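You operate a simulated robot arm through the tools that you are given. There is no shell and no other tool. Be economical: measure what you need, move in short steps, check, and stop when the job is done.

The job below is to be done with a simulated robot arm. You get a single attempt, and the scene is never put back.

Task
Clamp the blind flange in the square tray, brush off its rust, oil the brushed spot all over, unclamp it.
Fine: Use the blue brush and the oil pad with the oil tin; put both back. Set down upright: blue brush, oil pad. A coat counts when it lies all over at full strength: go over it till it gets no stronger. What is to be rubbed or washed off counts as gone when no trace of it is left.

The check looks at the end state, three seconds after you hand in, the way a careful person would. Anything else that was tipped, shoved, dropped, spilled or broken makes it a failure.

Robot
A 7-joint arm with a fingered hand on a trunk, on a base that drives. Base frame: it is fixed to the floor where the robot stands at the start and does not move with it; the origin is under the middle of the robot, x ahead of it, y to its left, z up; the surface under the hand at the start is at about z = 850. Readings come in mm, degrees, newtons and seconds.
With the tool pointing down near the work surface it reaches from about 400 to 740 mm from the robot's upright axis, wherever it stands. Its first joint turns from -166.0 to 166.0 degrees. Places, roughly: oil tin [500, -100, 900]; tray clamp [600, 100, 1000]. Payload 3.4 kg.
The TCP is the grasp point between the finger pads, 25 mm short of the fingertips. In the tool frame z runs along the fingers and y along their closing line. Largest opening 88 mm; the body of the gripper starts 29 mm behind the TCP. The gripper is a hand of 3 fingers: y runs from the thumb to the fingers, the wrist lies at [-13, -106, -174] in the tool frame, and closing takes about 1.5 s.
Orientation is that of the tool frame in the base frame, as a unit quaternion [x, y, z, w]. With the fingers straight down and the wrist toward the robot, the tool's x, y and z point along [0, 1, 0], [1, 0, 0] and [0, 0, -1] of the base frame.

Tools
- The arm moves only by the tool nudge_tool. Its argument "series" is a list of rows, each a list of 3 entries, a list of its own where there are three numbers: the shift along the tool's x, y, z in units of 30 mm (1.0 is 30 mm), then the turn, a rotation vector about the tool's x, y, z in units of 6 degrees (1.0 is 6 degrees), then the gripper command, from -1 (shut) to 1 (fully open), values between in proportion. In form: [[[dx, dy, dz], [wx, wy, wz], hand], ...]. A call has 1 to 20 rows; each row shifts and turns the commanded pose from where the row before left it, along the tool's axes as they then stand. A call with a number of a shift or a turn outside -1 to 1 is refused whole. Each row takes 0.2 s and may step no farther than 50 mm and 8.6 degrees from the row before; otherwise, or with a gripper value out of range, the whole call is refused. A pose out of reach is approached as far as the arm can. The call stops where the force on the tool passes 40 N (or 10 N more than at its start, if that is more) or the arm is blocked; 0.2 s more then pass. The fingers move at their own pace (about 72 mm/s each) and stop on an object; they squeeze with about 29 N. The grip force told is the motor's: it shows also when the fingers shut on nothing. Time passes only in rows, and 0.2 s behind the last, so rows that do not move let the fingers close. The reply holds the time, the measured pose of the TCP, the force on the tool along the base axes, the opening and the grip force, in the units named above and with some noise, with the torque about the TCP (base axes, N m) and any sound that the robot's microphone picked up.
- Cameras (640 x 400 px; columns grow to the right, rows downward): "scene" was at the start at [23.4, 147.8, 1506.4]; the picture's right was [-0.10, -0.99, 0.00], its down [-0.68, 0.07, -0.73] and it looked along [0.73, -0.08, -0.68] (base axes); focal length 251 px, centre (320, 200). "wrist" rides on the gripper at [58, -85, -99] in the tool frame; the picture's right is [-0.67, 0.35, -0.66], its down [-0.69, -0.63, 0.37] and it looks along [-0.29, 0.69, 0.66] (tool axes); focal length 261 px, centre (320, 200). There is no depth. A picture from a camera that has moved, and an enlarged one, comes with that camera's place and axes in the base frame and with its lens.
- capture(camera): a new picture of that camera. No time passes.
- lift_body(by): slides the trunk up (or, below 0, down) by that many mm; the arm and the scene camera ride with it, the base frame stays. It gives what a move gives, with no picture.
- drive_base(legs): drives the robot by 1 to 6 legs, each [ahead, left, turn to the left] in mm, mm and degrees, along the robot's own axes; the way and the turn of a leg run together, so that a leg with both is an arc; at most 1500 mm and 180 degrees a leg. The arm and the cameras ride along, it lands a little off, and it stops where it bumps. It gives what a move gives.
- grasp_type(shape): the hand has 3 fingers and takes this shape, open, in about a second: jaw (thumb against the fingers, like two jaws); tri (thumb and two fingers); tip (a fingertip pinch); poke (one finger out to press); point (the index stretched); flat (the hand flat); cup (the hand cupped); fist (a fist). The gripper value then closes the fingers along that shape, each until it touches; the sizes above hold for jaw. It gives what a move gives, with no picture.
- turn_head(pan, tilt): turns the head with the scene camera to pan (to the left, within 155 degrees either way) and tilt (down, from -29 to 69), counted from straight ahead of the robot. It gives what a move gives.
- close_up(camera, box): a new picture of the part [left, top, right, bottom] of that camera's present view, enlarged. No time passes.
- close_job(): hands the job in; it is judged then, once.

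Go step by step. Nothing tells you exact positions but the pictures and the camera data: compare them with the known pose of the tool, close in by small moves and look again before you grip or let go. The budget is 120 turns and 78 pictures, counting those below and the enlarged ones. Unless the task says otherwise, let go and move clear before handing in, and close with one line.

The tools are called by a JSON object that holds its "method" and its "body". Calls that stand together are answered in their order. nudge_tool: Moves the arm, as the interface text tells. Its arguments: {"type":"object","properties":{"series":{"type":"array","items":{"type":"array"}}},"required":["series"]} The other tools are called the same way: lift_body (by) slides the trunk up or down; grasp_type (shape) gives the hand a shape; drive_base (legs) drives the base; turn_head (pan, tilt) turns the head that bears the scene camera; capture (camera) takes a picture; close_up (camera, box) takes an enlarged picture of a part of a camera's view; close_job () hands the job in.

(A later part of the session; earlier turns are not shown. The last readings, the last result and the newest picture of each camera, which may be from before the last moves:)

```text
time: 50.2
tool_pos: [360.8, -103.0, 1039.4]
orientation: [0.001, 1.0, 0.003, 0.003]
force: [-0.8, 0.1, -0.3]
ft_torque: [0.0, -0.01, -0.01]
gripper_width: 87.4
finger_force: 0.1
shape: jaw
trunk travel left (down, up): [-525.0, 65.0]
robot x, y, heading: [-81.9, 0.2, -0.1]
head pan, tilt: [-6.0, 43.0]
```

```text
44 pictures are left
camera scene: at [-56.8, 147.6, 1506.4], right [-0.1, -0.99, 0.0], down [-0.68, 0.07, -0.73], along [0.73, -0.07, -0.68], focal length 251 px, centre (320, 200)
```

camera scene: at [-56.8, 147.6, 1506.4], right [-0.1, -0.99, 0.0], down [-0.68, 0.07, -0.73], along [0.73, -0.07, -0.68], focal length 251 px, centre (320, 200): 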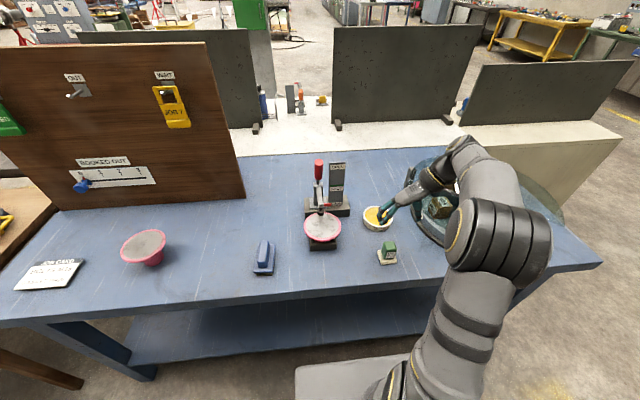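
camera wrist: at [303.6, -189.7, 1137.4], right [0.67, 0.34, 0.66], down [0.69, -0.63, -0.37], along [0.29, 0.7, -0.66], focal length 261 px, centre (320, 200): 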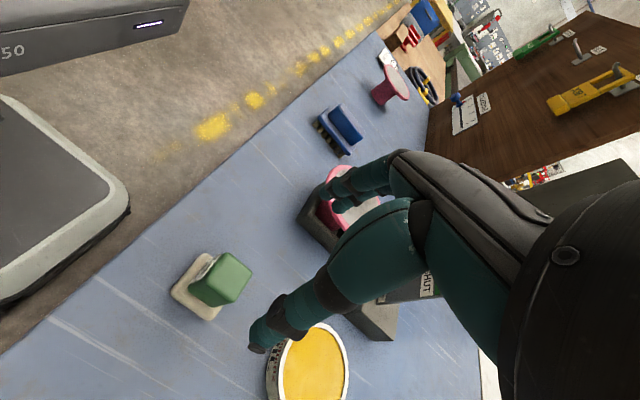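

{"method": "nudge_tool", "body": {"series": [[[0, 0.12, 1], [0, 0, 0], 1], [[0, 0, 1], [0, 0, 0], 0.7], [[0, 0, 0.9], [0, 0, 0], 0.7], [[0, 0, 0], [0, 0, 0], 0.7]]}}

{"method": "close_up", "body": {"camera": "wrist", "box": [150, 150, 400, 400]}}

{"method": "close_up", "body": {"camera": "scene", "box": [345, 210, 435, 280]}}

```text
time: 51.2
tool_pos: [361.7, -95.8, 950.9]
orientation: [0.0, 1.0, 0.003, 0.002]
force: [-0.1, -1.0, -0.3]
ft_torque: [-0.01, -0.01, -0.03]
gripper_width: 75.0
finger_force: 0.2
shape: jaw
trunk travel left (down, up): [-525.0, 65.0]
robot x, y, heading: [-79.4, -3.4, 0.1]
head pan, tilt: [-6.0, 43.0]
```

```text
1.60 times, centred on (275, 275) of wrist
camera zoom: at [303.4, -182.9, 1050.2], right [0.67, 0.34, 0.66], down [0.69, -0.63, -0.37], along [0.29, 0.7, -0.65], focal length 417 px, centre (392, 80)
```

zoom: 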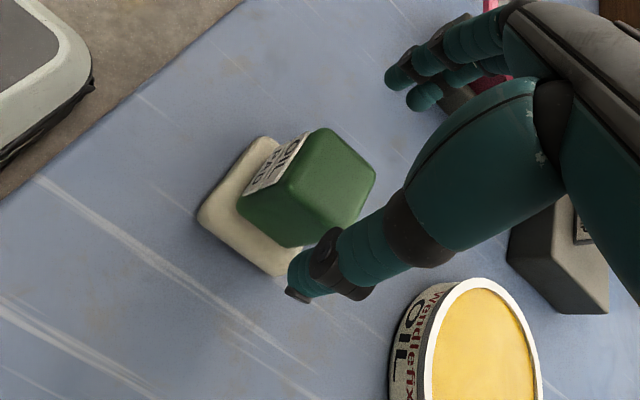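

```text
5.71 times, centred on (390, 245) of scene
camera zoom: at [-56.8, 147.7, 1506.4], right [-0.1, -0.99, 0.0], down [-0.68, 0.07, -0.73], along [0.73, -0.07, -0.68], focal length 1433 px, centre (-80, -57)
```

zoom: 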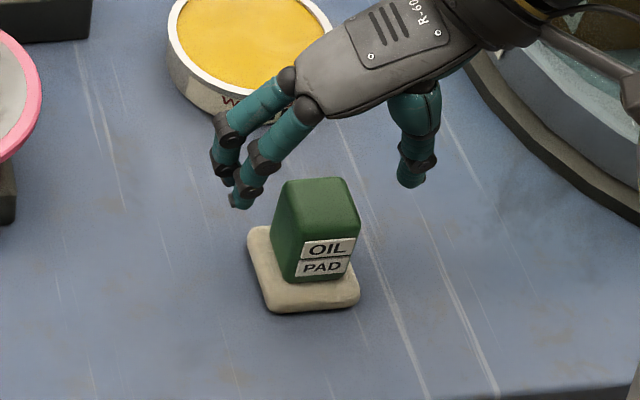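

{"method": "nudge_tool", "body": {"series": [[[0, -0.17, 0.5], [0, 0, 0], 0.7], [[0, 0, 0.6], [0, 0, 0], 0.7], [[0, 0, 0.6], [0, 0, 0], 0.7], [[0, 0, 0], [0, 0, 0], 0.7]]}}

{"method": "close_up", "body": {"camera": "wrist", "box": [150, 150, 400, 400]}}

{"method": "close_up", "body": {"camera": "scene", "box": [345, 210, 435, 280]}}

```text
time: 52.2
tool_pos: [363.3, -102.7, 902.3]
orientation: [0.001, 1.0, 0.003, 0.004]
force: [0.7, -1.1, 0.3]
ft_torque: [-0.02, 0.0, 0.0]
gripper_width: 75.0
finger_force: 0.0
shape: jaw
trunk travel left (down, up): [-525.0, 65.0]
robot x, y, heading: [-78.6, -1.2, 0.0]
head pan, tilt: [-6.0, 43.0]
```

```text
1.60 times, centred on (275, 275) of wrist
camera zoom: at [304.9, -188.4, 1000.3], right [0.67, 0.34, 0.66], down [0.69, -0.63, -0.37], along [0.29, 0.7, -0.66], focal length 417 px, centre (392, 80)
```

zoom: 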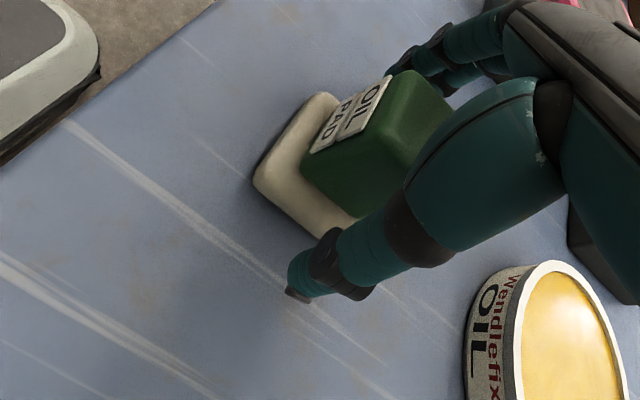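

```text
5.71 times, centred on (390, 245) of scene
camera zoom: at [-56.8, 147.7, 1506.4], right [-0.1, -0.99, 0.0], down [-0.68, 0.07, -0.73], along [0.73, -0.07, -0.68], focal length 1433 px, centre (-80, -57)
```

zoom: 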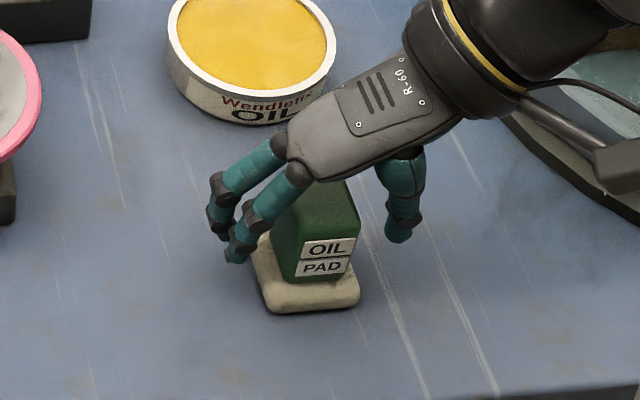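

{"method": "nudge_tool", "body": {"series": [[[0, 0, 0], [0, 0, 0], 0], [[0, 0, 0], [0, 0, 0], -0.5], [[0, 0, 0], [0, 0, 0], -1], [[0, 0, 0], [0, 0, 0], -1], [[0, 0, 0], [0, 0, 0], -1], [[0, 0, 0], [0, 0, 0], -1], [[0, 0, 0], [0, 0, 0], -1]]}}

{"method": "close_up", "body": {"camera": "scene", "box": [345, 210, 435, 280]}}

```text
time: 53.8
tool_pos: [362.2, -101.4, 901.7]
orientation: [0.0, 1.0, 0.003, 0.003]
force: [0.5, 0.2, -0.1]
ft_torque: [0.01, -0.02, -0.01]
gripper_width: 28.2
finger_force: 28.9
shape: jaw
trunk travel left (down, up): [-525.0, 65.0]
robot x, y, heading: [-80.1, 1.1, 0.1]
head pan, tilt: [-6.0, 43.0]
```

```text
5.71 times, centred on (390, 245) of scene
camera zoom: at [-56.8, 147.7, 1506.4], right [-0.1, -0.99, 0.0], down [-0.68, 0.07, -0.73], along [0.73, -0.07, -0.68], focal length 1433 px, centre (-80, -57)
```

zoom: 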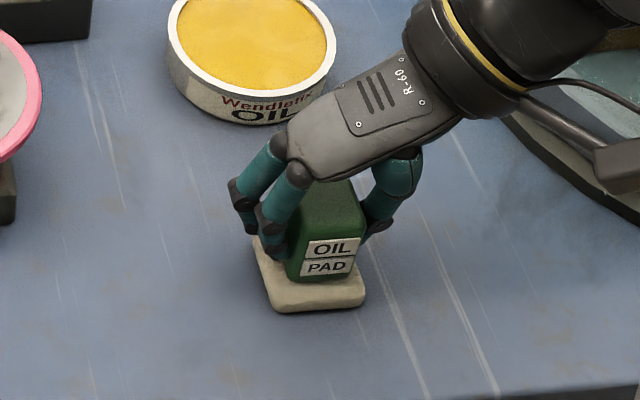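

The pad is held (28 mm). The tin's oil surface is around (502,-107,881); I lift and carry the pad over it.

{"method": "nudge_tool", "body": {"series": [[[0, 0, -0.6], [0, 0, 0], -1], [[0, 0, -1], [0, 0, 0], -1], [[0, 0, -1], [0, 0, 0], -1], [[-0.93, -0.04, 0], [0, 0, 0], -1], [[-0.93, -0.04, 0], [0, 0, 0], -1], [[-0.93, -0.04, 0], [0, 0, 0], -1], [[-0.93, -0.04, 0], [0, 0, 0], -1], [[-0.93, -0.04, 0], [0, 0, 0], -1], [[0, 0, 0.5], [0, 0, 0], -1], [[0, 0, 0], [0, 0, 0], -1]]}}

{"method": "close_up", "body": {"camera": "wrist", "box": [150, 150, 400, 400]}}

{"method": "close_up", "body": {"camera": "scene", "box": [325, 170, 435, 260]}}

```text
time: 56.0
tool_pos: [493.2, -107.0, 963.0]
orientation: [0.001, 1.0, 0.003, 0.003]
force: [0.4, -0.2, -0.4]
ft_torque: [-0.01, 0.01, 0.0]
gripper_width: 28.2
finger_force: 28.8
shape: jaw
out of reach, approached as far as the arm can: row 8
trunk travel left (down, up): [-525.0, 65.0]
robot x, y, heading: [-76.7, -2.0, 0.1]
head pan, tilt: [-6.0, 43.0]
```

```text
1.60 times, centred on (275, 275) of wrist
camera zoom: at [434.9, -192.1, 1062.1], right [0.67, 0.34, 0.66], down [0.69, -0.63, -0.37], along [0.29, 0.7, -0.66], focal length 417 px, centre (392, 80)
```

zoom: 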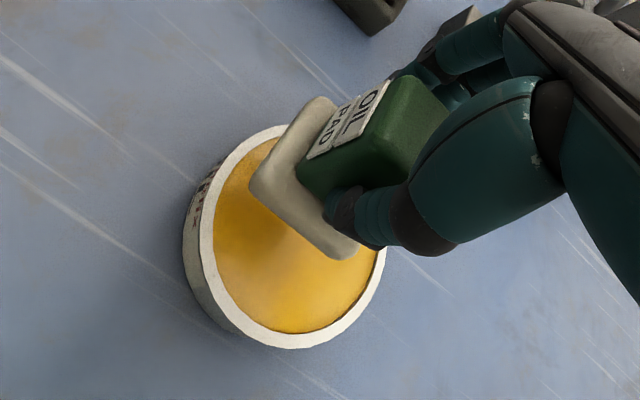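

```text
4.44 times, centred on (380, 215) of scene
camera zoom: at [-57.1, 147.6, 1506.4], right [-0.1, -0.99, 0.0], down [-0.68, 0.07, -0.73], along [0.73, -0.07, -0.68], focal length 1114 px, centre (53, 133)
```

zoom: 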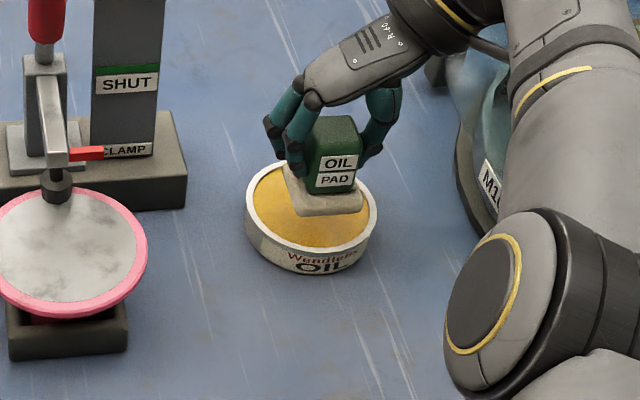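

{"method": "nudge_tool", "body": {"series": [[[0, 0, 0.35], [0, 0, 0], -1], [[0, 0, 0.3], [0, 0, 0], -1], [[0, 0, 0.15], [0, 0, 0], -1], [[0, 0, 0.1], [0, 0, 0], -1], [[0, 0, 0], [0, 0, 0], -1]]}}

{"method": "close_up", "body": {"camera": "scene", "box": [325, 170, 435, 260]}}

```text
time: 57.2
tool_pos: [491.9, -104.7, 936.0]
orientation: [0.001, 1.0, 0.003, 0.002]
force: [-0.5, 0.1, -0.6]
ft_torque: [-0.02, 0.02, -0.04]
gripper_width: 28.5
finger_force: 29.0
shape: jaw
trunk travel left (down, up): [-525.0, 65.0]
robot x, y, heading: [-79.6, 3.0, 0.2]
head pan, tilt: [-6.0, 43.0]
```

```text
4.44 times, centred on (380, 215) of scene
camera zoom: at [-56.7, 147.7, 1506.4], right [-0.1, -0.99, 0.0], down [-0.68, 0.07, -0.73], along [0.73, -0.07, -0.68], focal length 1114 px, centre (53, 133)
```

zoom: 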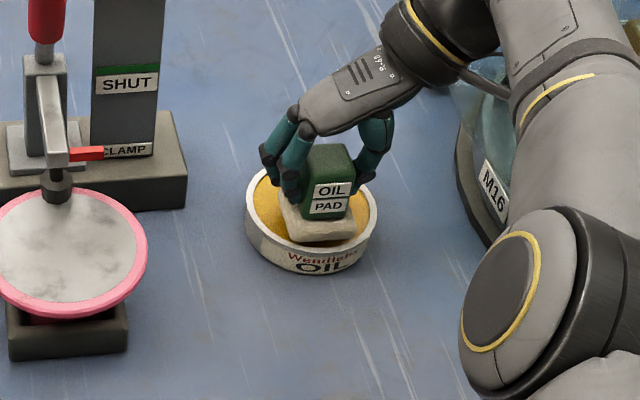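

{"method": "nudge_tool", "body": {"series": [[[0, 0, 0.1], [0, 0, 0], -1], [[0, 0, 0.07], [0, 0, 0], -1], [[0, 0, 0.05], [0, 0, 0], -1], [[0, 0, 0], [0, 0, 0], -1]]}}

```text
time: 58.2
tool_pos: [491.4, -106.3, 930.8]
orientation: [0.001, 1.0, 0.003, 0.002]
force: [0.3, 0.3, -1.1]
ft_torque: [0.0, 0.01, -0.01]
gripper_width: 28.2
finger_force: 28.8
shape: jaw
trunk travel left (down, up): [-525.0, 65.0]
robot x, y, heading: [-84.1, 0.3, 0.3]
head pan, tilt: [-6.0, 43.0]
```

{"method": "nudge_tool", "body": {"series": [[[0, 0, 0.06], [0, 0, 0], -1], [[0, 0, 0.06], [0, 0, 0], -1], [[0, 0, 0], [0, 0, 0], -1]]}}

{"method": "close_up", "body": {"camera": "wrist", "box": [150, 150, 400, 400]}}

```text
time: 59.0
tool_pos: [491.0, -105.7, 928.2]
orientation: [0.001, 1.0, 0.002, 0.004]
force: [0.7, -0.8, 2.1]
ft_torque: [-0.03, -0.03, -0.01]
gripper_width: 28.2
finger_force: 28.1
shape: jaw
trunk travel left (down, up): [-525.0, 65.0]
robot x, y, heading: [-80.8, -1.9, -0.0]
head pan, tilt: [-6.0, 43.0]
```

```text
1.60 times, centred on (275, 275) of wrist
camera zoom: at [433.4, -191.1, 1026.8], right [0.67, 0.34, 0.66], down [0.69, -0.63, -0.36], along [0.29, 0.7, -0.65], focal length 417 px, centre (392, 80)
```

zoom: 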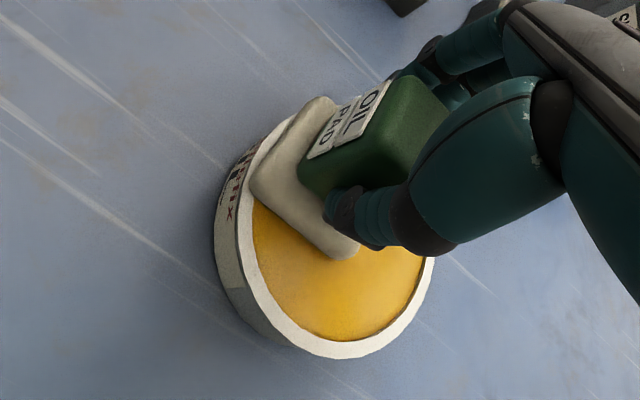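

{"method": "nudge_tool", "body": {"series": [[[-0.1, 0, 0], [0, 0, 0], -1], [[0, 0, 0.04], [0, 0, 0], -1], [[0, 0, 0], [0, 0, 0], -1], [[0, 0, 0], [0, 0, 0], -1]]}}

```text
time: 60.0
tool_pos: [495.0, -104.4, 927.5]
orientation: [0.001, 1.0, 0.002, 0.004]
force: [0.0, 0.2, 8.7]
ft_torque: [0.03, -0.01, 0.03]
gripper_width: 28.4
finger_force: 29.5
shape: jaw
trunk travel left (down, up): [-525.0, 65.0]
robot x, y, heading: [-81.7, -1.2, 0.1]
head pan, tilt: [-6.0, 43.0]
```

The pad is pressed into the oil at about 9 N with hardly any torque. I lift it and carry it to the flange.

{"method": "nudge_tool", "body": {"series": [[[0, 0, -0.3], [0, 0, 0], -1], [[0, 0, -1], [0, 0, 0], -1], [[0, 0, -1], [0, 0, 0], -1], [[0.9, 0, -0.1], [0, 0, 0], -1], [[0.7, 0.8, 0], [0, 0, 0], -1], [[0, 1, 0], [0, 0, 0], -1], [[0, 1, 0], [0, 0, 0], -1], [[0, 1, 0], [0, 0, 0], -1], [[0, 1, 0], [0, 0, 0], -1], [[0, 1, 0], [0, 0, 0], -1], [[0, 0.6, 0], [0, 0, 0], -1], [[0, 0, 0], [0, 0, 0], -1]]}}

{"method": "close_up", "body": {"camera": "wrist", "box": [150, 150, 400, 400]}}

{"method": "close_up", "body": {"camera": "scene", "box": [270, 170, 400, 270]}}

```text
time: 62.6
tool_pos: [444.7, 86.5, 998.3]
orientation: [0.001, 1.0, 0.003, 0.003]
force: [0.3, -0.4, -0.3]
ft_torque: [-0.02, -0.01, -0.01]
gripper_width: 28.3
finger_force: 29.0
shape: jaw
out of reach, approached as far as the arm can: row 3
trunk travel left (down, up): [-525.0, 65.0]
robot x, y, heading: [-80.2, -1.9, -0.0]
head pan, tilt: [-6.0, 43.0]
```

```text
1.60 times, centred on (275, 275) of wrist
camera zoom: at [386.0, 1.7, 1096.8], right [0.67, 0.34, 0.66], down [0.69, -0.63, -0.37], along [0.29, 0.7, -0.66], focal length 417 px, centre (392, 80)
```

zoom: 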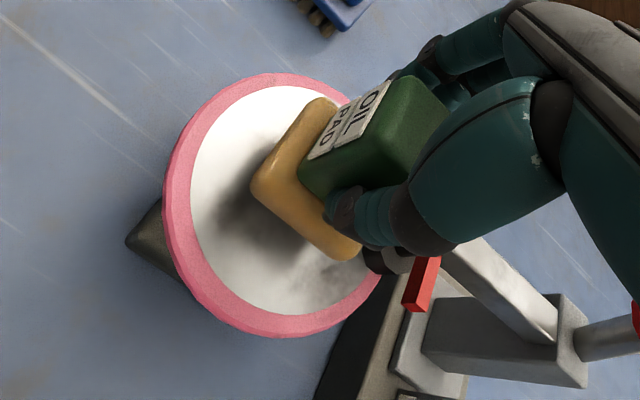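

```text
4.00 times, centred on (335, 220) of scene
camera zoom: at [-56.8, 147.7, 1506.4], right [-0.1, -0.99, 0.0], down [-0.68, 0.07, -0.73], along [0.73, -0.07, -0.68], focal length 1003 px, centre (260, 120)
```

zoom: 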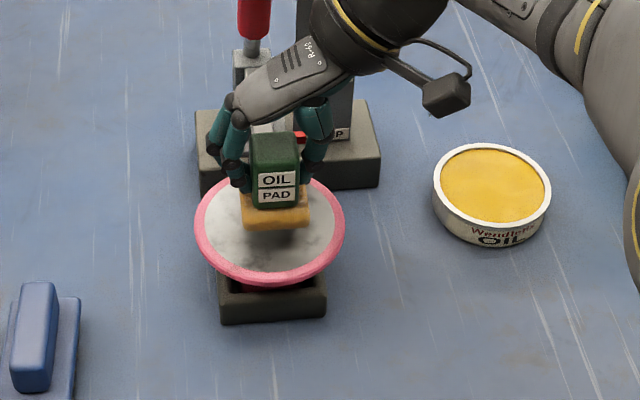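

The pad is soaked (golden). I lower it onto the flange.

{"method": "nudge_tool", "body": {"series": [[[0, 0, 0.3], [0, 0, 0], -1], [[0, 0, 0.2], [0, 0, 0], -1], [[0, 0, 0.08], [0, 0, 0], -1], [[0, 0, 0], [0, 0, 0], -1]]}}

```text
time: 63.6
tool_pos: [443.7, 86.6, 980.8]
orientation: [0.001, 1.0, 0.003, 0.002]
force: [-1.4, 0.1, -0.4]
ft_torque: [0.03, 0.0, 0.0]
gripper_width: 28.3
finger_force: 28.5
shape: jaw
trunk travel left (down, up): [-525.0, 65.0]
robot x, y, heading: [-79.8, -0.6, 0.1]
head pan, tilt: [-6.0, 43.0]
```

{"method": "nudge_tool", "body": {"series": [[[0, 0, 0.06], [0, 0, 0], -1], [[0, 0, 0.06], [0, 0, 0], -1], [[0, 0, 0], [0, 0, 0], -1]]}}

```text
time: 64.4
tool_pos: [443.0, 86.9, 978.7]
orientation: [0.0, 1.0, 0.003, 0.004]
force: [0.1, -1.4, 9.5]
ft_torque: [-0.02, -0.01, 0.01]
gripper_width: 28.3
finger_force: 29.1
shape: jaw
trunk travel left (down, up): [-525.0, 65.0]
robot x, y, heading: [-82.3, 1.4, -0.0]
head pan, tilt: [-6.0, 43.0]
```

Contact is about 9.5 N. I rub over the spot in several lanes.

{"method": "nudge_tool", "body": {"series": [[[0, 0.25, 0], [0, 0, 0], -1], [[0, 0.25, 0], [0, 0, 0], -1], [[-0.25, 0.15, 0], [0, 0, 0], -1], [[0, -0.25, 0], [0, 0, 0], -1], [[0, -0.25, 0], [0, 0, 0], -1], [[0, -0.25, 0], [0, 0, 0], -1], [[0, -0.25, 0], [0, 0, 0], -1], [[0, -0.25, 0], [0, 0, 0], -1], [[0.25, 0, 0], [0, 0, 0], -1], [[0.25, 0, 0], [0, 0, 0], -1], [[0, 0.25, 0], [0, 0, 0], -1], [[0, 0.25, 0], [0, 0, 0], -1], [[0, 0.25, 0], [0, 0, 0], -1], [[0, 0.25, 0], [0, 0, 0], -1], [[0, 0.25, 0], [0, 0, 0], -1], [[-0.25, 0, 0], [0, 0, 0], -1], [[0, -0.25, 0], [0, 0, 0], -1], [[0, -0.25, 0], [0, 0, 0], -1], [[0, -0.1, 0], [0, 0, 0], -1], [[0, 0, 0], [0, 0, 0], -1]]}}

{"method": "nudge_tool", "body": {"series": [[[0, 0, -0.5], [0, 0, 0], -1], [[0, 0, -1], [0, 0, 0], -1], [[1, 0, 0], [0, 0, 0], -1], [[1, 0, 0], [0, 0, 0], -1], [[0, -1, 0], [0, 0, 0], -1], [[0, -1, 0], [0, 0, 0], -1], [[0, -1, 0], [0, 0, 0], -1], [[0, 0, 0], [0, 0, 0], -1]]}}

{"method": "close_up", "body": {"camera": "scene", "box": [290, 200, 360, 255]}}

```text
time: 68.6
tool_pos: [443.5, 88.5, 978.9]
orientation: [0.002, 1.0, 0.002, 0.004]
force: [0.2, 2.2, 6.4]
ft_torque: [0.07, 0.02, 0.01]
gripper_width: 28.6
finger_force: 28.9
shape: jaw
trunk travel left (down, up): [-525.0, 65.0]
robot x, y, heading: [-77.0, 1.0, 0.2]
head pan, tilt: [-6.0, 43.0]
```

```text
time: 70.4
tool_pos: [382.1, -2.0, 1022.1]
orientation: [0.001, 1.0, 0.002, 0.003]
force: [-0.2, 0.1, -0.3]
ft_torque: [-0.02, -0.01, 0.0]
gripper_width: 28.6
finger_force: 29.1
shape: jaw
trunk travel left (down, up): [-525.0, 65.0]
robot x, y, heading: [-79.3, 3.0, 0.1]
head pan, tilt: [-6.0, 43.0]
```

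```text
7.27 times, centred on (325, 228) of scene
camera zoom: at [-56.7, 147.6, 1506.4], right [-0.1, -0.99, 0.0], down [-0.68, 0.07, -0.73], along [0.73, -0.07, -0.68], focal length 1824 px, centre (284, 0)
```

zoom: 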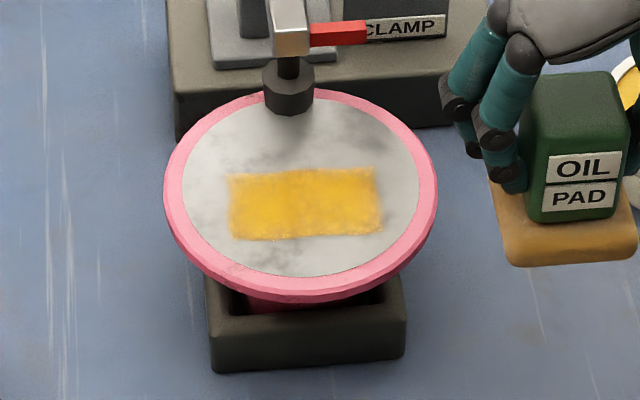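

A yellow coat lies over the spot, fainter at its edges. I dab again with wider sweeps.

{"method": "nudge_tool", "body": {"series": [[[0, 1, 0], [0, 0, 0], -1], [[0, 1, 0], [0, 0, 0], -1], [[-1, 1, 0], [0, 0, 0], -1], [[-1, 0.8, 0], [0, 0, 0], -1], [[0, 0, 1], [0, 0, 0], -1], [[0, 0, 0.38], [0, 0, 0], -1], [[0, 0, 0.06], [0, 0, 0], -1], [[0, 0, 0], [0, 0, 0], -1]]}}

```text
time: 72.2
tool_pos: [443.8, 113.4, 980.3]
orientation: [0.0, 1.0, 0.003, 0.003]
force: [-0.6, -0.1, -0.9]
ft_torque: [0.01, 0.01, -0.03]
gripper_width: 28.4
finger_force: 28.7
shape: jaw
trunk travel left (down, up): [-525.0, 65.0]
robot x, y, heading: [-80.6, -2.9, 0.2]
head pan, tilt: [-6.0, 43.0]
```

{"method": "nudge_tool", "body": {"series": [[[0, 0, 0.06], [0, 0, 0], -1], [[-0.3, 0, 0], [0, 0, 0], -1], [[0, -0.3, 0], [0, 0, 0], -1], [[0, -0.3, 0], [0, 0, 0], -1], [[0, -0.3, 0], [0, 0, 0], -1], [[0, -0.3, 0], [0, 0, 0], -1], [[0, -0.3, 0], [0, 0, 0], -1], [[0, -0.25, 0], [0, 0, 0], -1], [[0.35, 0, 0], [0, 0, 0], -1], [[0, 0.3, 0], [0, 0, 0], -1], [[0, 0.3, 0], [0, 0, 0], -1], [[0, 0.3, 0], [0, 0, 0], -1], [[0, 0.3, 0], [0, 0, 0], -1], [[0, 0.3, 0], [0, 0, 0], -1], [[0, 0.25, 0], [0, 0, 0], -1], [[0.35, 0, 0], [0, 0, 0], -1], [[0, -0.3, 0], [0, 0, 0], -1], [[0, -0.3, 0], [0, 0, 0], -1], [[0, -0.3, 0], [0, 0, 0], -1], [[0, 0, 0], [0, 0, 0], -1]]}}

{"method": "nudge_tool", "body": {"series": [[[0, -0.3, 0], [0, 0, 0], -1], [[0, -0.3, 0], [0, 0, 0], -1], [[0, -0.25, 0], [0, 0, 0], -1], [[-0.35, 0, 0], [0, 0, 0], -1], [[0, 0.3, 0], [0, 0, 0], -1], [[0, 0.3, 0], [0, 0, 0], -1], [[0, 0.3, 0], [0, 0, 0], -1], [[0, 0.3, 0], [0, 0, 0], -1], [[0, -0.3, 0], [0, 0, 0], -1], [[0, 0, -0.5], [0, 0, 0], -1], [[0, 0, -1], [0, 0, 0], -1], [[1, -0.4, 0], [0, 0, 0], -1], [[1, 0, 0], [0, 0, 0], -1], [[0, -1, 0], [0, 0, 0], -1], [[0, -1, 0], [0, 0, 0], -1], [[0, -1, 0], [0, 0, 0], -1], [[0, 0, 0], [0, 0, 0], -1]]}}

{"method": "close_up", "body": {"camera": "scene", "box": [290, 200, 360, 255]}}

```text
time: 76.4
tool_pos: [430.1, 86.3, 978.7]
orientation: [0.001, 1.0, 0.002, 0.003]
force: [0.4, 2.9, 4.8]
ft_torque: [0.06, 0.0, 0.0]
gripper_width: 28.7
finger_force: 29.1
shape: jaw
trunk travel left (down, up): [-525.0, 65.0]
robot x, y, heading: [-78.9, 0.4, 0.1]
head pan, tilt: [-6.0, 43.0]
```

```text
time: 80.0
tool_pos: [380.4, -15.2, 1021.5]
orientation: [0.0, 1.0, 0.002, 0.003]
force: [-0.5, -0.3, -0.3]
ft_torque: [0.0, 0.01, -0.03]
gripper_width: 28.5
finger_force: 29.1
shape: jaw
trunk travel left (down, up): [-525.0, 65.0]
robot x, y, heading: [-79.0, 0.9, 0.2]
head pan, tilt: [-6.0, 43.0]
```

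```text
7.27 times, centred on (325, 228) of scene
camera zoom: at [-56.8, 147.6, 1506.4], right [-0.1, -0.99, 0.0], down [-0.68, 0.07, -0.73], along [0.73, -0.07, -0.68], focal length 1824 px, centre (284, 0)
```

zoom: 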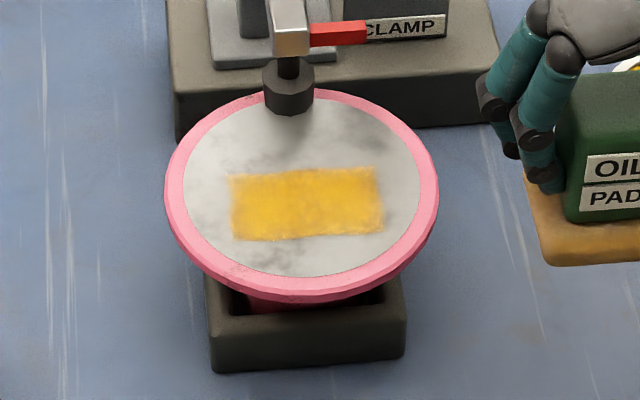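

The coat's extent is now fixed and it looks a bit stronger. To be sure it is at full strength, I re-dip and go over it once more.

{"method": "nudge_tool", "body": {"series": [[[-0.95, -0.75, 0], [0, 0, 0], -1], [[-0.95, -0.75, 0], [0, 0, 0], -1], [[-0.95, -0.75, 0.3], [0, 0, 0], -1], [[-0.95, -0.73, 0.3], [0, 0, 0], -1], [[0, 0, 0.8], [0, 0, 0], -1], [[0, 0, 0.8], [0, 0, 0], -1], [[0, 0, 0.5], [0, 0, 0], -1], [[0, 0, 0.2], [0, 0, 0], -1], [[0, 0, 0], [0, 0, 0], -1]]}}

```text
time: 82.0
tool_pos: [486.8, -101.6, 932.2]
orientation: [0.001, 1.0, 0.002, 0.003]
force: [-0.5, 0.0, -1.4]
ft_torque: [0.0, 0.0, 0.0]
gripper_width: 28.9
finger_force: 29.2
shape: jaw
out of reach, approached as far as the arm can: row 4
trunk travel left (down, up): [-525.0, 65.0]
robot x, y, heading: [-82.3, -0.4, 0.1]
head pan, tilt: [-6.0, 43.0]
```

{"method": "nudge_tool", "body": {"series": [[[-0.27, -0.13, 0], [0, 0, 0], -1], [[0, 0, 0.1], [0, 0, 0], -1], [[0, 0, 0.06], [0, 0, 0], -1], [[0, 0, 0], [0, 0, 0], -1]]}}

{"method": "close_up", "body": {"camera": "scene", "box": [325, 170, 435, 260]}}

```text
time: 83.0
tool_pos: [496.2, -105.4, 927.8]
orientation: [0.0, 1.0, 0.002, 0.003]
force: [1.1, -0.8, 2.9]
ft_torque: [0.01, 0.01, 0.01]
gripper_width: 28.6
finger_force: 28.6
shape: jaw
trunk travel left (down, up): [-525.0, 65.0]
robot x, y, heading: [-78.4, -1.1, 0.2]
head pan, tilt: [-6.0, 43.0]
```

```text
4.44 times, centred on (380, 215) of scene
camera zoom: at [-57.1, 147.7, 1506.4], right [-0.1, -0.99, 0.0], down [-0.68, 0.07, -0.73], along [0.73, -0.07, -0.68], focal length 1114 px, centre (53, 133)
```

zoom: 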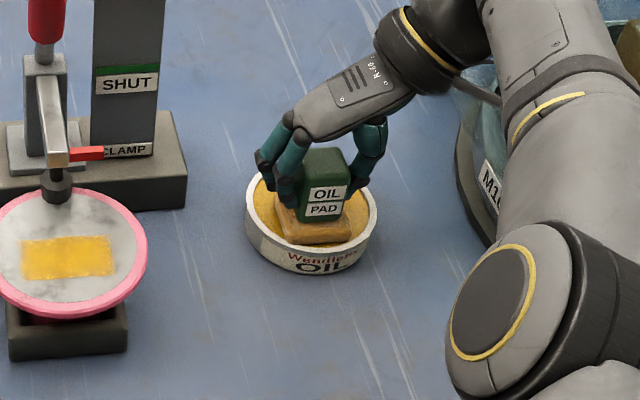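

Contact with the oil again. I press slightly, lift and return to the flange.

{"method": "nudge_tool", "body": {"series": [[[0, 0, 0.03], [0, 0, 0], -1], [[0, 0, 0], [0, 0, 0], -1], [[0, 0, 0], [0, 0, 0], -1], [[0, 0, -0.4], [0, 0, 0], -1], [[0, 0, -1], [0, 0, 0], -1], [[0.1, 0, -0.9], [0, 0, 0], -1], [[0.85, 0, 0], [0, 0, 0], -1], [[0.7, 0.8, 0], [0, 0, 0], -1], [[0, 1, 0], [0, 0, 0], -1], [[0, 1, 0], [0, 0, 0], -1], [[0, 1, 0], [0, 0, 0], -1], [[0, 1, 0], [0, 0, 0], -1], [[0, 1, 0], [0, 0, 0], -1], [[0, 0.6, 0], [0, 0, 0], -1], [[0, 0, 0.3], [0, 0, 0], -1], [[0, 0, 0], [0, 0, 0], -1]]}}

```text
time: 86.4
tool_pos: [447.9, 84.7, 987.0]
orientation: [0.001, 1.0, 0.003, 0.003]
force: [-0.2, 0.5, -0.8]
ft_torque: [0.0, -0.02, 0.01]
gripper_width: 28.7
finger_force: 28.8
shape: jaw
trunk travel left (down, up): [-525.0, 65.0]
robot x, y, heading: [-81.8, -1.8, 0.1]
head pan, tilt: [-6.0, 43.0]
```

{"method": "nudge_tool", "body": {"series": [[[0, 0, 0.2], [0, 0, 0], -1], [[0, 0, 0.08], [0, 0, 0], -1], [[0, 0.3, 0], [0, 0, 0], -1], [[0, 0.3, 0], [0, 0, 0], -1], [[0, 0.3, 0], [0, 0, 0], -1], [[0, -0.3, 0], [0, 0, 0], -1], [[0, -0.3, 0], [0, 0, 0], -1], [[0, -0.3, 0], [0, 0, 0], -1], [[0, -0.3, 0], [0, 0, 0], -1], [[0, -0.3, 0], [0, 0, 0], -1], [[0, -0.3, 0], [0, 0, 0], -1], [[0.35, 0, 0], [0, 0, 0], -1], [[0, 0.3, 0], [0, 0, 0], -1], [[0, 0.3, 0], [0, 0, 0], -1], [[0, 0.3, 0], [0, 0, 0], -1], [[0, 0.3, 0], [0, 0, 0], -1], [[0, 0.3, 0], [0, 0, 0], -1], [[0, 0.3, 0], [0, 0, 0], -1], [[-0.2, 0, 0], [0, 0, 0], -1], [[0, -0.3, 0], [0, 0, 0], -1]]}}

{"method": "nudge_tool", "body": {"series": [[[0, -0.3, 0], [0, 0, 0], -1], [[0, -0.3, 0], [0, 0, 0], -1], [[0, -0.3, 0], [0, 0, 0], -1], [[0, -0.3, 0], [0, 0, 0], -1], [[0, 0.3, 0], [0, 0, 0], -1], [[0, 0.3, 0], [0, 0, 0], -1], [[0, 0, -0.5], [0, 0, 0], -1], [[0, 0, -1], [0, 0, 0], -1], [[1, -0.4, 0], [0, 0, 0], -1], [[1, 0, 0], [0, 0, 0], -1], [[0, -1, 0], [0, 0, 0], -1], [[0, -1, 0], [0, 0, 0], -1], [[0, -1, 0], [0, 0, 0], -1], [[0, 0, 0], [0, 0, 0], -1]]}}

{"method": "close_up", "body": {"camera": "scene", "box": [290, 200, 360, 255]}}

```text
time: 90.6
tool_pos: [442.5, 105.2, 978.7]
orientation: [0.001, 1.0, 0.002, 0.003]
force: [-0.2, 1.0, 0.3]
ft_torque: [0.02, 0.04, 0.0]
gripper_width: 28.6
finger_force: 29.2
shape: jaw
trunk travel left (down, up): [-525.0, 65.0]
robot x, y, heading: [-79.0, 3.0, 0.5]
head pan, tilt: [-6.0, 43.0]
```

```text
time: 93.6
tool_pos: [381.0, -15.9, 1022.2]
orientation: [0.002, 1.0, 0.003, 0.002]
force: [0.5, 0.1, 0.0]
ft_torque: [0.0, -0.06, -0.01]
gripper_width: 28.9
finger_force: 28.8
shape: jaw
trunk travel left (down, up): [-525.0, 65.0]
robot x, y, heading: [-82.4, -2.6, 0.1]
head pan, tilt: [-6.0, 43.0]
```

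```text
7.27 times, centred on (325, 228) of scene
camera zoom: at [-56.8, 147.6, 1506.4], right [-0.1, -0.99, 0.0], down [-0.68, 0.07, -0.73], along [0.73, -0.07, -0.68], focal length 1824 px, centre (284, 0)
```

zoom: 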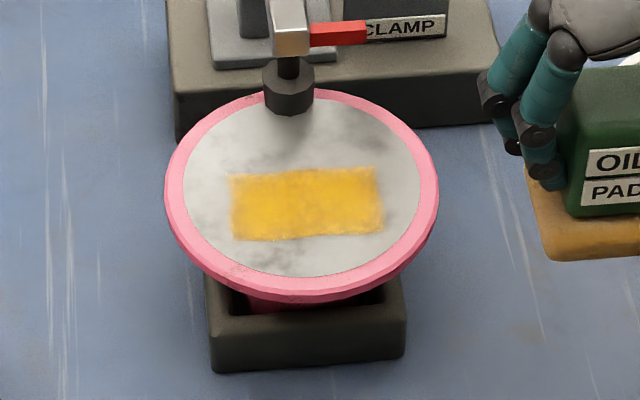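

{"method": "close_up", "body": {"camera": "scene", "box": [308, 219, 336, 236]}}

```text
16.00 times, centred on (322, 228) of scene
camera zoom: at [-56.8, 147.6, 1506.4], right [-0.1, -0.99, 0.0], down [-0.68, 0.07, -0.73], along [0.73, -0.07, -0.68], focal length 4012 px, centre (288, -240)
```

zoom: 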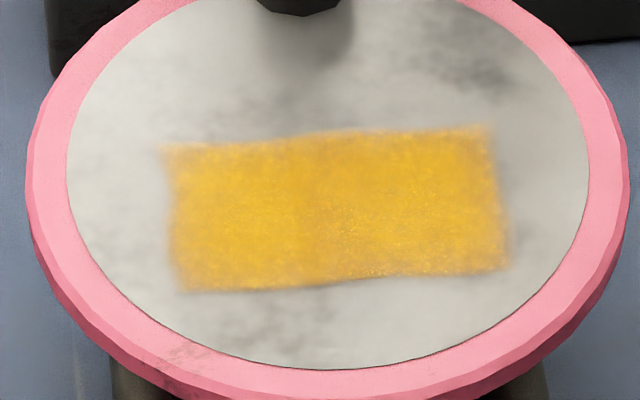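

The coat looks good but the ends may be slightly lighter, and contact was light last time. I make one more firmer pass over the ends and compare.

{"method": "nudge_tool", "body": {"series": [[[0, 1, 0], [0, 0, 0], -1], [[0, 1, 0], [0, 0, 0], -1], [[-1, 1, 0], [0, 0, 0], -1], [[-1, 1, 0], [0, 0, 0], -1], [[-0.15, 0.2, 1], [0, 0, 0], -1], [[0, 0, 0.38], [0, 0, 0], -1], [[0, 0, 0.06], [0, 0, 0], -1], [[0, 0, 0.04], [0, 0, 0], -1], [[0, 0, 0], [0, 0, 0], -1]]}}

```text
time: 95.6
tool_pos: [446.3, 110.7, 978.1]
orientation: [0.001, 1.0, 0.003, 0.002]
force: [1.2, -0.9, -0.8]
ft_torque: [-0.03, -0.01, -0.02]
gripper_width: 28.4
finger_force: 28.9
shape: jaw
trunk travel left (down, up): [-525.0, 65.0]
robot x, y, heading: [-83.6, -1.0, -0.1]
head pan, tilt: [-6.0, 43.0]
```

{"method": "nudge_tool", "body": {"series": [[[0, 0, 0.04], [0, 0, 0], -1], [[0, 0, 0.03], [0, 0, 0], -1], [[0, 0, 0], [0, 0, 0], -1]]}}

```text
time: 96.4
tool_pos: [447.6, 109.1, 977.3]
orientation: [0.001, 1.0, 0.002, 0.003]
force: [-0.5, 0.1, 1.9]
ft_torque: [0.05, 0.01, 0.01]
gripper_width: 28.7
finger_force: 28.8
shape: jaw
trunk travel left (down, up): [-525.0, 65.0]
robot x, y, heading: [-77.8, -1.9, 0.2]
head pan, tilt: [-6.0, 43.0]
```

{"method": "nudge_tool", "body": {"series": [[[0, 0, 0.025], [0, 0, 0], -1], [[0.2, 0.1, 0], [0, 0, 0], -1], [[0.2, -0.1, 0], [0, 0, 0], -1], [[-0.3, -0.2, 0], [0, 0, 0], -1], [[0, -0.3, 0], [0, 0, 0], -1], [[0, -0.3, 0], [0, 0, 0], -1], [[0, -0.3, 0], [0, 0, 0], -1], [[0, -0.3, 0], [0, 0, 0], -1], [[0, -0.25, 0], [0, 0, 0], -1], [[0.25, 0, 0], [0, 0, 0], -1], [[-0.25, 0.1, 0], [0, 0, 0], -1], [[0.35, 0, 0], [0, 0, 0], -1], [[0, 0.3, 0], [0, 0, 0], -1], [[0, 0.3, 0], [0, 0, 0], -1], [[0, 0.3, 0], [0, 0, 0], -1], [[0, 0.3, 0], [0, 0, 0], -1], [[0, 0.3, 0], [0, 0, 0], -1], [[-0.2, 0, 0], [0, 0, 0], -1], [[0, -0.3, 0], [0, 0, 0], -1], [[0, -0.3, 0], [0, 0, 0], -1]]}}

{"method": "nudge_tool", "body": {"series": [[[0, -0.3, 0], [0, 0, 0], -1], [[0, -0.3, 0], [0, 0, 0], -1], [[0, -0.1, 0], [0, 0, 0], -1], [[0, 0.3, 0], [0, 0, 0], -1], [[0, 0.3, 0], [0, 0, 0], -1], [[0, 0, -0.5], [0, 0, 0], -1], [[0, 0, -1], [0, 0, 0], -1], [[1, -0.4, 0], [0, 0, 0], -1], [[1, 0, 0], [0, 0, 0], -1], [[0, -1, 0], [0, 0, 0], -1], [[0, -1, 0], [0, 0, 0], -1], [[0, -1, 0], [0, 0, 0], -1], [[0, 0, 0], [0, 0, 0], -1]]}}

{"method": "close_up", "body": {"camera": "scene", "box": [308, 219, 336, 236]}}

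```text
time: 100.6
tool_pos: [440.2, 89.8, 976.3]
orientation: [0.0, 1.0, 0.002, 0.003]
force: [1.0, 3.2, 8.5]
ft_torque: [0.11, -0.01, 0.0]
gripper_width: 29.2
finger_force: 29.2
shape: jaw
trunk travel left (down, up): [-525.0, 65.0]
robot x, y, heading: [-79.6, -0.1, 0.3]
head pan, tilt: [-6.0, 43.0]
```

```text
time: 103.4
tool_pos: [377.8, -15.7, 1019.6]
orientation: [0.0, 1.0, 0.003, 0.003]
force: [0.7, 0.3, -0.2]
ft_torque: [-0.04, 0.03, -0.02]
gripper_width: 28.8
finger_force: 29.2
shape: jaw
trunk travel left (down, up): [-525.0, 65.0]
robot x, y, heading: [-83.4, 1.8, 0.1]
head pan, tilt: [-6.0, 43.0]
```

```text
16.00 times, centred on (322, 228) of scene
camera zoom: at [-56.8, 147.6, 1506.4], right [-0.1, -0.99, 0.0], down [-0.68, 0.07, -0.73], along [0.73, -0.07, -0.68], focal length 4012 px, centre (288, -240)
```

zoom: 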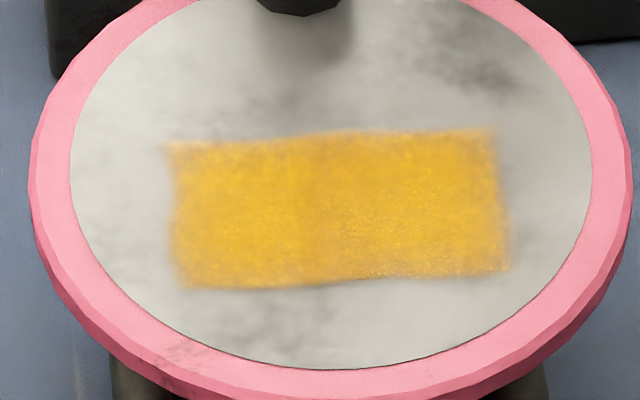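

The coat no longer changes, so it is at full strength. I return the pad to its place at (362,-101).

{"method": "nudge_tool", "body": {"series": [[[0.18, -0.95, 0], [0, 0, 0], -1], [[0.18, -0.95, 0], [0, 0, 0], -1], [[0.17, -0.95, 0], [0, 0, 0], -1], [[0, 0, 1], [0, 0, 0], -1], [[0, 0, 1], [0, 0, 0], -1], [[0, 0, 1], [0, 0, 0], -1], [[0, 0, 0.6], [0, 0, 0], -1], [[0, 0, 0.2], [0, 0, 0], -1], [[0, 0, 0], [0, 0, 0], -1]]}}

```text
time: 105.4
tool_pos: [364.1, -98.2, 906.3]
orientation: [0.001, 1.0, 0.002, 0.002]
force: [0.4, -0.1, -0.2]
ft_torque: [-0.03, -0.02, 0.01]
gripper_width: 29.2
finger_force: 29.2
shape: jaw
trunk travel left (down, up): [-525.0, 65.0]
robot x, y, heading: [-81.2, -0.7, 0.1]
head pan, tilt: [-6.0, 43.0]
```

{"method": "nudge_tool", "body": {"series": [[[0.05, -0.1, 0.1], [0, 0, 0], -1], [[0, 0, 0.06], [0, 0, 0], -1], [[0, 0, 0.03], [0, 0, 0], -1], [[0, 0, 0], [0, 0, 0], -1]]}}

```text
time: 106.4
tool_pos: [361.5, -102.3, 901.0]
orientation: [0.001, 1.0, 0.004, 0.002]
force: [-0.1, 0.2, 0.6]
ft_torque: [-0.01, 0.02, -0.05]
gripper_width: 29.1
finger_force: 28.8
shape: jaw
trunk travel left (down, up): [-525.0, 65.0]
robot x, y, heading: [-77.8, 1.8, 0.1]
head pan, tilt: [-6.0, 43.0]
```

{"method": "nudge_tool", "body": {"series": [[[0, 0, 0.05], [0, 0, 0], -1], [[0, 0, 0.03], [0, 0, 0], -1], [[0, 0, 0], [0, 0, 0], -1]]}}

```text
time: 107.2
tool_pos: [361.6, -102.5, 898.5]
orientation: [0.001, 1.0, 0.003, 0.004]
force: [0.6, -0.4, 7.3]
ft_torque: [0.03, 0.03, 0.03]
gripper_width: 29.1
finger_force: 28.5
shape: jaw
trunk travel left (down, up): [-525.0, 65.0]
robot x, y, heading: [-79.0, -0.3, 0.2]
head pan, tilt: [-6.0, 43.0]
```

The pad rests on the table. I let go, rise, turn the hand back and drive forward again for the clamp.

{"method": "nudge_tool", "body": {"series": [[[0, 0, -0.02], [0, 0, 0], -0.3], [[0, 0, 0], [0, 0, 0], 0.4], [[0, 0, 0], [0, 0, 0], 0.7], [[0, 0, 0], [0, 0, 0], 0.7], [[0, 0, -0.6], [0, 0, 0], 0.7], [[0, 0, -1], [0, 0, 0], 0.7], [[0, 0, -1], [0, 0, 0], 0.7], [[0, 0, -1], [0, 0, 0], 0.7], [[0, 0, -1], [0, 0, 0], 0.7], [[0, 0, -1], [0, 0, 0], 0.7], [[0, 0, -1], [0, 0, 0], 0.7], [[0, 0, -1], [0, 0, 0], 0.7], [[0, 0, -1], [0, 0, 0], 0.7], [[0, 0, 0], [0, 0, 0], 0.7]]}}

{"method": "nudge_tool", "body": {"series": [[[0, 0, 0], [0, 0, 1], 0.7], [[0, 0, 0], [0, 0, 1], 0.7], [[0, 0, 0], [0, 0, 1], 0.7], [[0, 0, 0], [0, 0, 1], 0.7], [[0, 0, 0], [0, 0, 1], 0.7], [[0, 0, 0], [0, 0, 1], 0.7], [[0, 0, 0], [0, 0, 1], 0.7], [[0, 0, 0], [0, 0, 1], 0.7], [[0, 0, 0], [0, 0, 1], 0.7], [[0, 0, 0], [0, 0, 1], 0.7], [[0, 0, 0], [0, 0, 1], 0.7], [[0, 0, 0], [0, 0, 1], 0.7], [[0, 0, 0], [0, 0, 1], 0.7], [[0, 0, 0], [0, 0, 1], 0.7], [[0, 0, 0], [0, 0, 1], 0.7], [[0, 0, 0], [0, 0, 0], 0.7]]}}

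{"method": "drive_base", "body": {"legs": [[80, 0, 0]]}}

{"method": "capture", "body": {"camera": "scene"}}

```text
time: 110.2
tool_pos: [360.8, -105.8, 1156.3]
orientation: [0.001, 1.0, 0.003, 0.004]
force: [0.8, 0.2, -0.4]
ft_torque: [0.01, 0.0, -0.02]
gripper_width: 74.7
finger_force: 0.1
shape: jaw
trunk travel left (down, up): [-525.0, 65.0]
robot x, y, heading: [-78.3, 1.6, 0.0]
head pan, tilt: [-6.0, 43.0]
```

```text
time: 113.6
tool_pos: [360.2, -104.5, 1157.4]
orientation: [0.708, 0.706, 0.005, 0.0]
force: [0.3, -1.1, 0.2]
ft_torque: [-0.02, 0.01, 0.04]
gripper_width: 74.3
finger_force: 0.0
shape: jaw
trunk travel left (down, up): [-525.0, 65.0]
robot x, y, heading: [-80.3, 2.1, -0.3]
head pan, tilt: [-6.0, 43.0]
```

```text
time: 114.7
tool_pos: [443.7, -104.7, 1156.9]
orientation: [0.708, 0.707, 0.005, 0.0]
force: [0.8, 0.0, -0.3]
ft_torque: [0.0, 0.02, -0.02]
gripper_width: 74.6
finger_force: 0.0
shape: jaw
trunk travel left (down, up): [-525.0, 65.0]
robot x, y, heading: [1.4, -2.4, -0.0]
head pan, tilt: [-6.0, 43.0]
```

```text
26 pictures are left
camera scene: at [25.7, 147.8, 1506.4], right [-0.1, -0.99, 0.0], down [-0.68, 0.07, -0.73], along [0.73, -0.08, -0.68], focal length 251 px, centre (320, 200)
```

scene: 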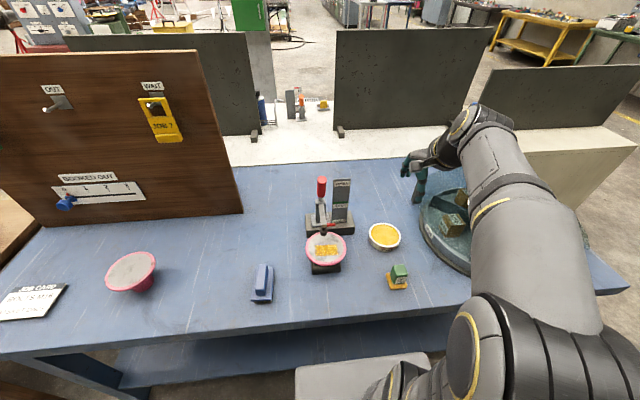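

The pad and brush stand in place. The handle tip is now about (565,88,1083); I go above it and lower the open hand around it.

{"method": "nudge_tool", "body": {"series": [[[0.918, 0.577, 0], [0, 0, 0], 0.45], [[0.918, 0.577, 0], [0, 0, 0], 0.45], [[0.918, 0.577, 0], [0, 0, 0], 0.45], [[0.918, 0.577, 0], [0, 0, 0], 0.45], [[0.918, 0.577, 0], [0, 0, 0], 0.45], [[0.918, 0.577, 0], [0, 0, 0], 0.45], [[0.918, 0.577, 0], [0, 0, 0], 0.45], [[0, 0, 0.8], [0, 0, 0], 0.45], [[0, 0, 0], [0, 0, 0], 0.45]]}}

{"method": "capture", "body": {"camera": "wrist"}}

{"method": "close_up", "body": {"camera": "scene", "box": [260, 120, 400, 270]}}

```text
time: 116.7
tool_pos: [563.7, 88.3, 1136.4]
orientation: [0.708, 0.706, 0.004, 0.0]
force: [0.1, 0.6, 0.3]
ft_torque: [0.03, 0.01, -0.02]
gripper_width: 64.2
finger_force: 0.0
shape: jaw
trunk travel left (down, up): [-525.0, 65.0]
robot x, y, heading: [2.1, -1.6, 0.1]
head pan, tilt: [-6.0, 43.0]
```

```text
25 pictures are left
camera wrist: at [478.7, 146.5, 1235.0], right [0.34, -0.67, 0.65], down [-0.63, -0.68, -0.37], along [0.7, -0.28, -0.66], focal length 261 px, centre (320, 200)
```

wrist: 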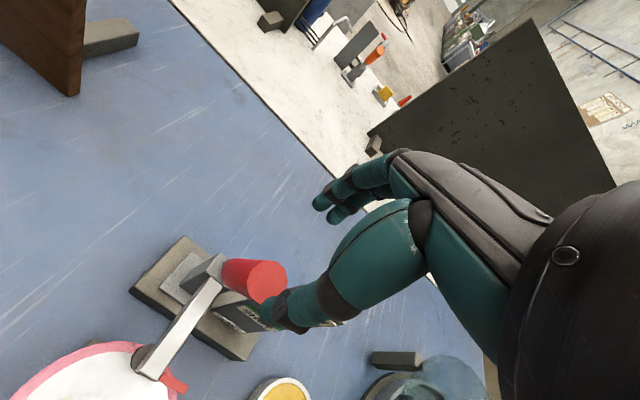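

```text
2.67 times, centred on (330, 195) of scene
camera zoom: at [24.5, 147.8, 1506.4], right [-0.1, -0.99, 0.0], down [-0.68, 0.07, -0.73], along [0.73, -0.08, -0.68], focal length 669 px, centre (293, 213)
```

zoom: 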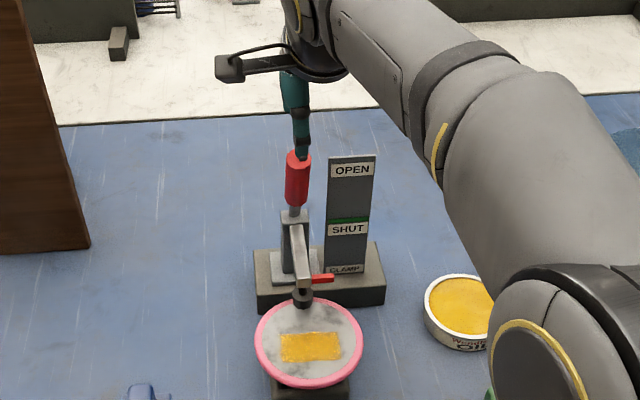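

{"method": "nudge_tool", "body": {"series": [[[0, -0.25, 0.5], [0, 0, 0], 0.55], [[0, 0, 0.6], [0, 0, 0], 0.55], [[0, 0, 0.6], [0, 0, 0], 0.55], [[0, 0, 0], [0, 0, 0], 0.55]]}}

{"method": "capture", "body": {"camera": "wrist"}}

```text
time: 117.7
tool_pos: [556.3, 88.7, 1084.3]
orientation: [0.707, 0.707, 0.004, 0.0]
force: [0.7, 0.1, 1.6]
ft_torque: [-0.03, 0.03, -0.01]
gripper_width: 67.8
finger_force: 0.0
shape: jaw
trunk travel left (down, up): [-525.0, 65.0]
robot x, y, heading: [-0.1, 2.2, 0.2]
head pan, tilt: [-6.0, 43.0]
```

```text
23 pictures are left
camera wrist: at [471.1, 145.9, 1184.1], right [0.34, -0.67, 0.65], down [-0.63, -0.68, -0.37], along [0.7, -0.28, -0.66], focal length 261 px, centre (320, 200)
```

wrist: 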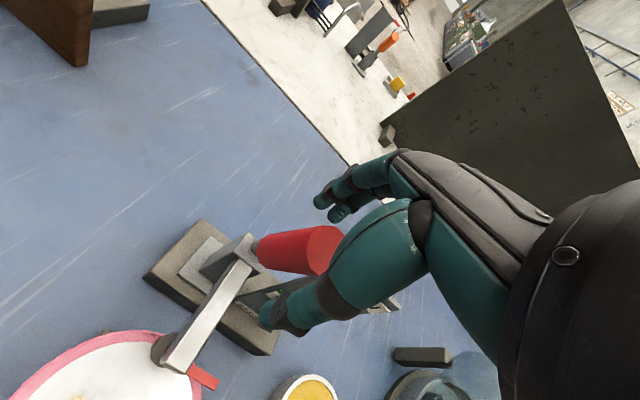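

The tip is between thumb and fingers. I push it back, away from the robot, with the thumb.

{"method": "nudge_tool", "body": {"series": [[[0, 0.3, 0], [0, 0, 0], 0.55], [[0, 0.3, 0], [0, 0, 0], 0.55], [[0, 0.3, 0], [0, 0, 0], 0.55], [[0, 0.3, 0], [0, 0, 0], 0.55], [[0, 0.3, 0], [0, 0, 0], 0.55], [[0, 0.3, 0.05], [0, 0, 0], 0.55], [[0, 0.3, 0.05], [0, 0, 0], 0.55], [[0, 0, 0], [0, 0, 0], 0.55]]}}

{"method": "capture", "body": {"camera": "wrist"}}

```text
time: 119.5
tool_pos: [617.9, 88.4, 1082.3]
orientation: [0.708, 0.707, 0.003, 0.0]
force: [-0.1, -0.8, -0.1]
ft_torque: [0.02, -0.01, -0.01]
gripper_width: 68.0
finger_force: 0.0
shape: jaw
trunk travel left (down, up): [-525.0, 65.0]
robot x, y, heading: [2.5, -0.8, 0.4]
head pan, tilt: [-6.0, 43.0]
```

```text
22 pictures are left
camera wrist: at [533.4, 146.3, 1180.6], right [0.34, -0.67, 0.65], down [-0.63, -0.68, -0.37], along [0.7, -0.28, -0.66], focal length 261 px, centre (320, 200)
```

wrist: 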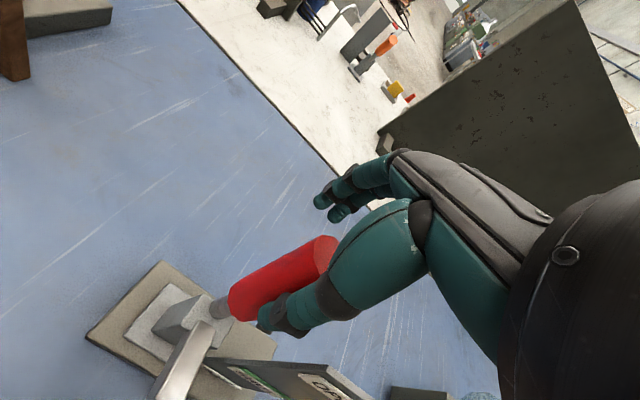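

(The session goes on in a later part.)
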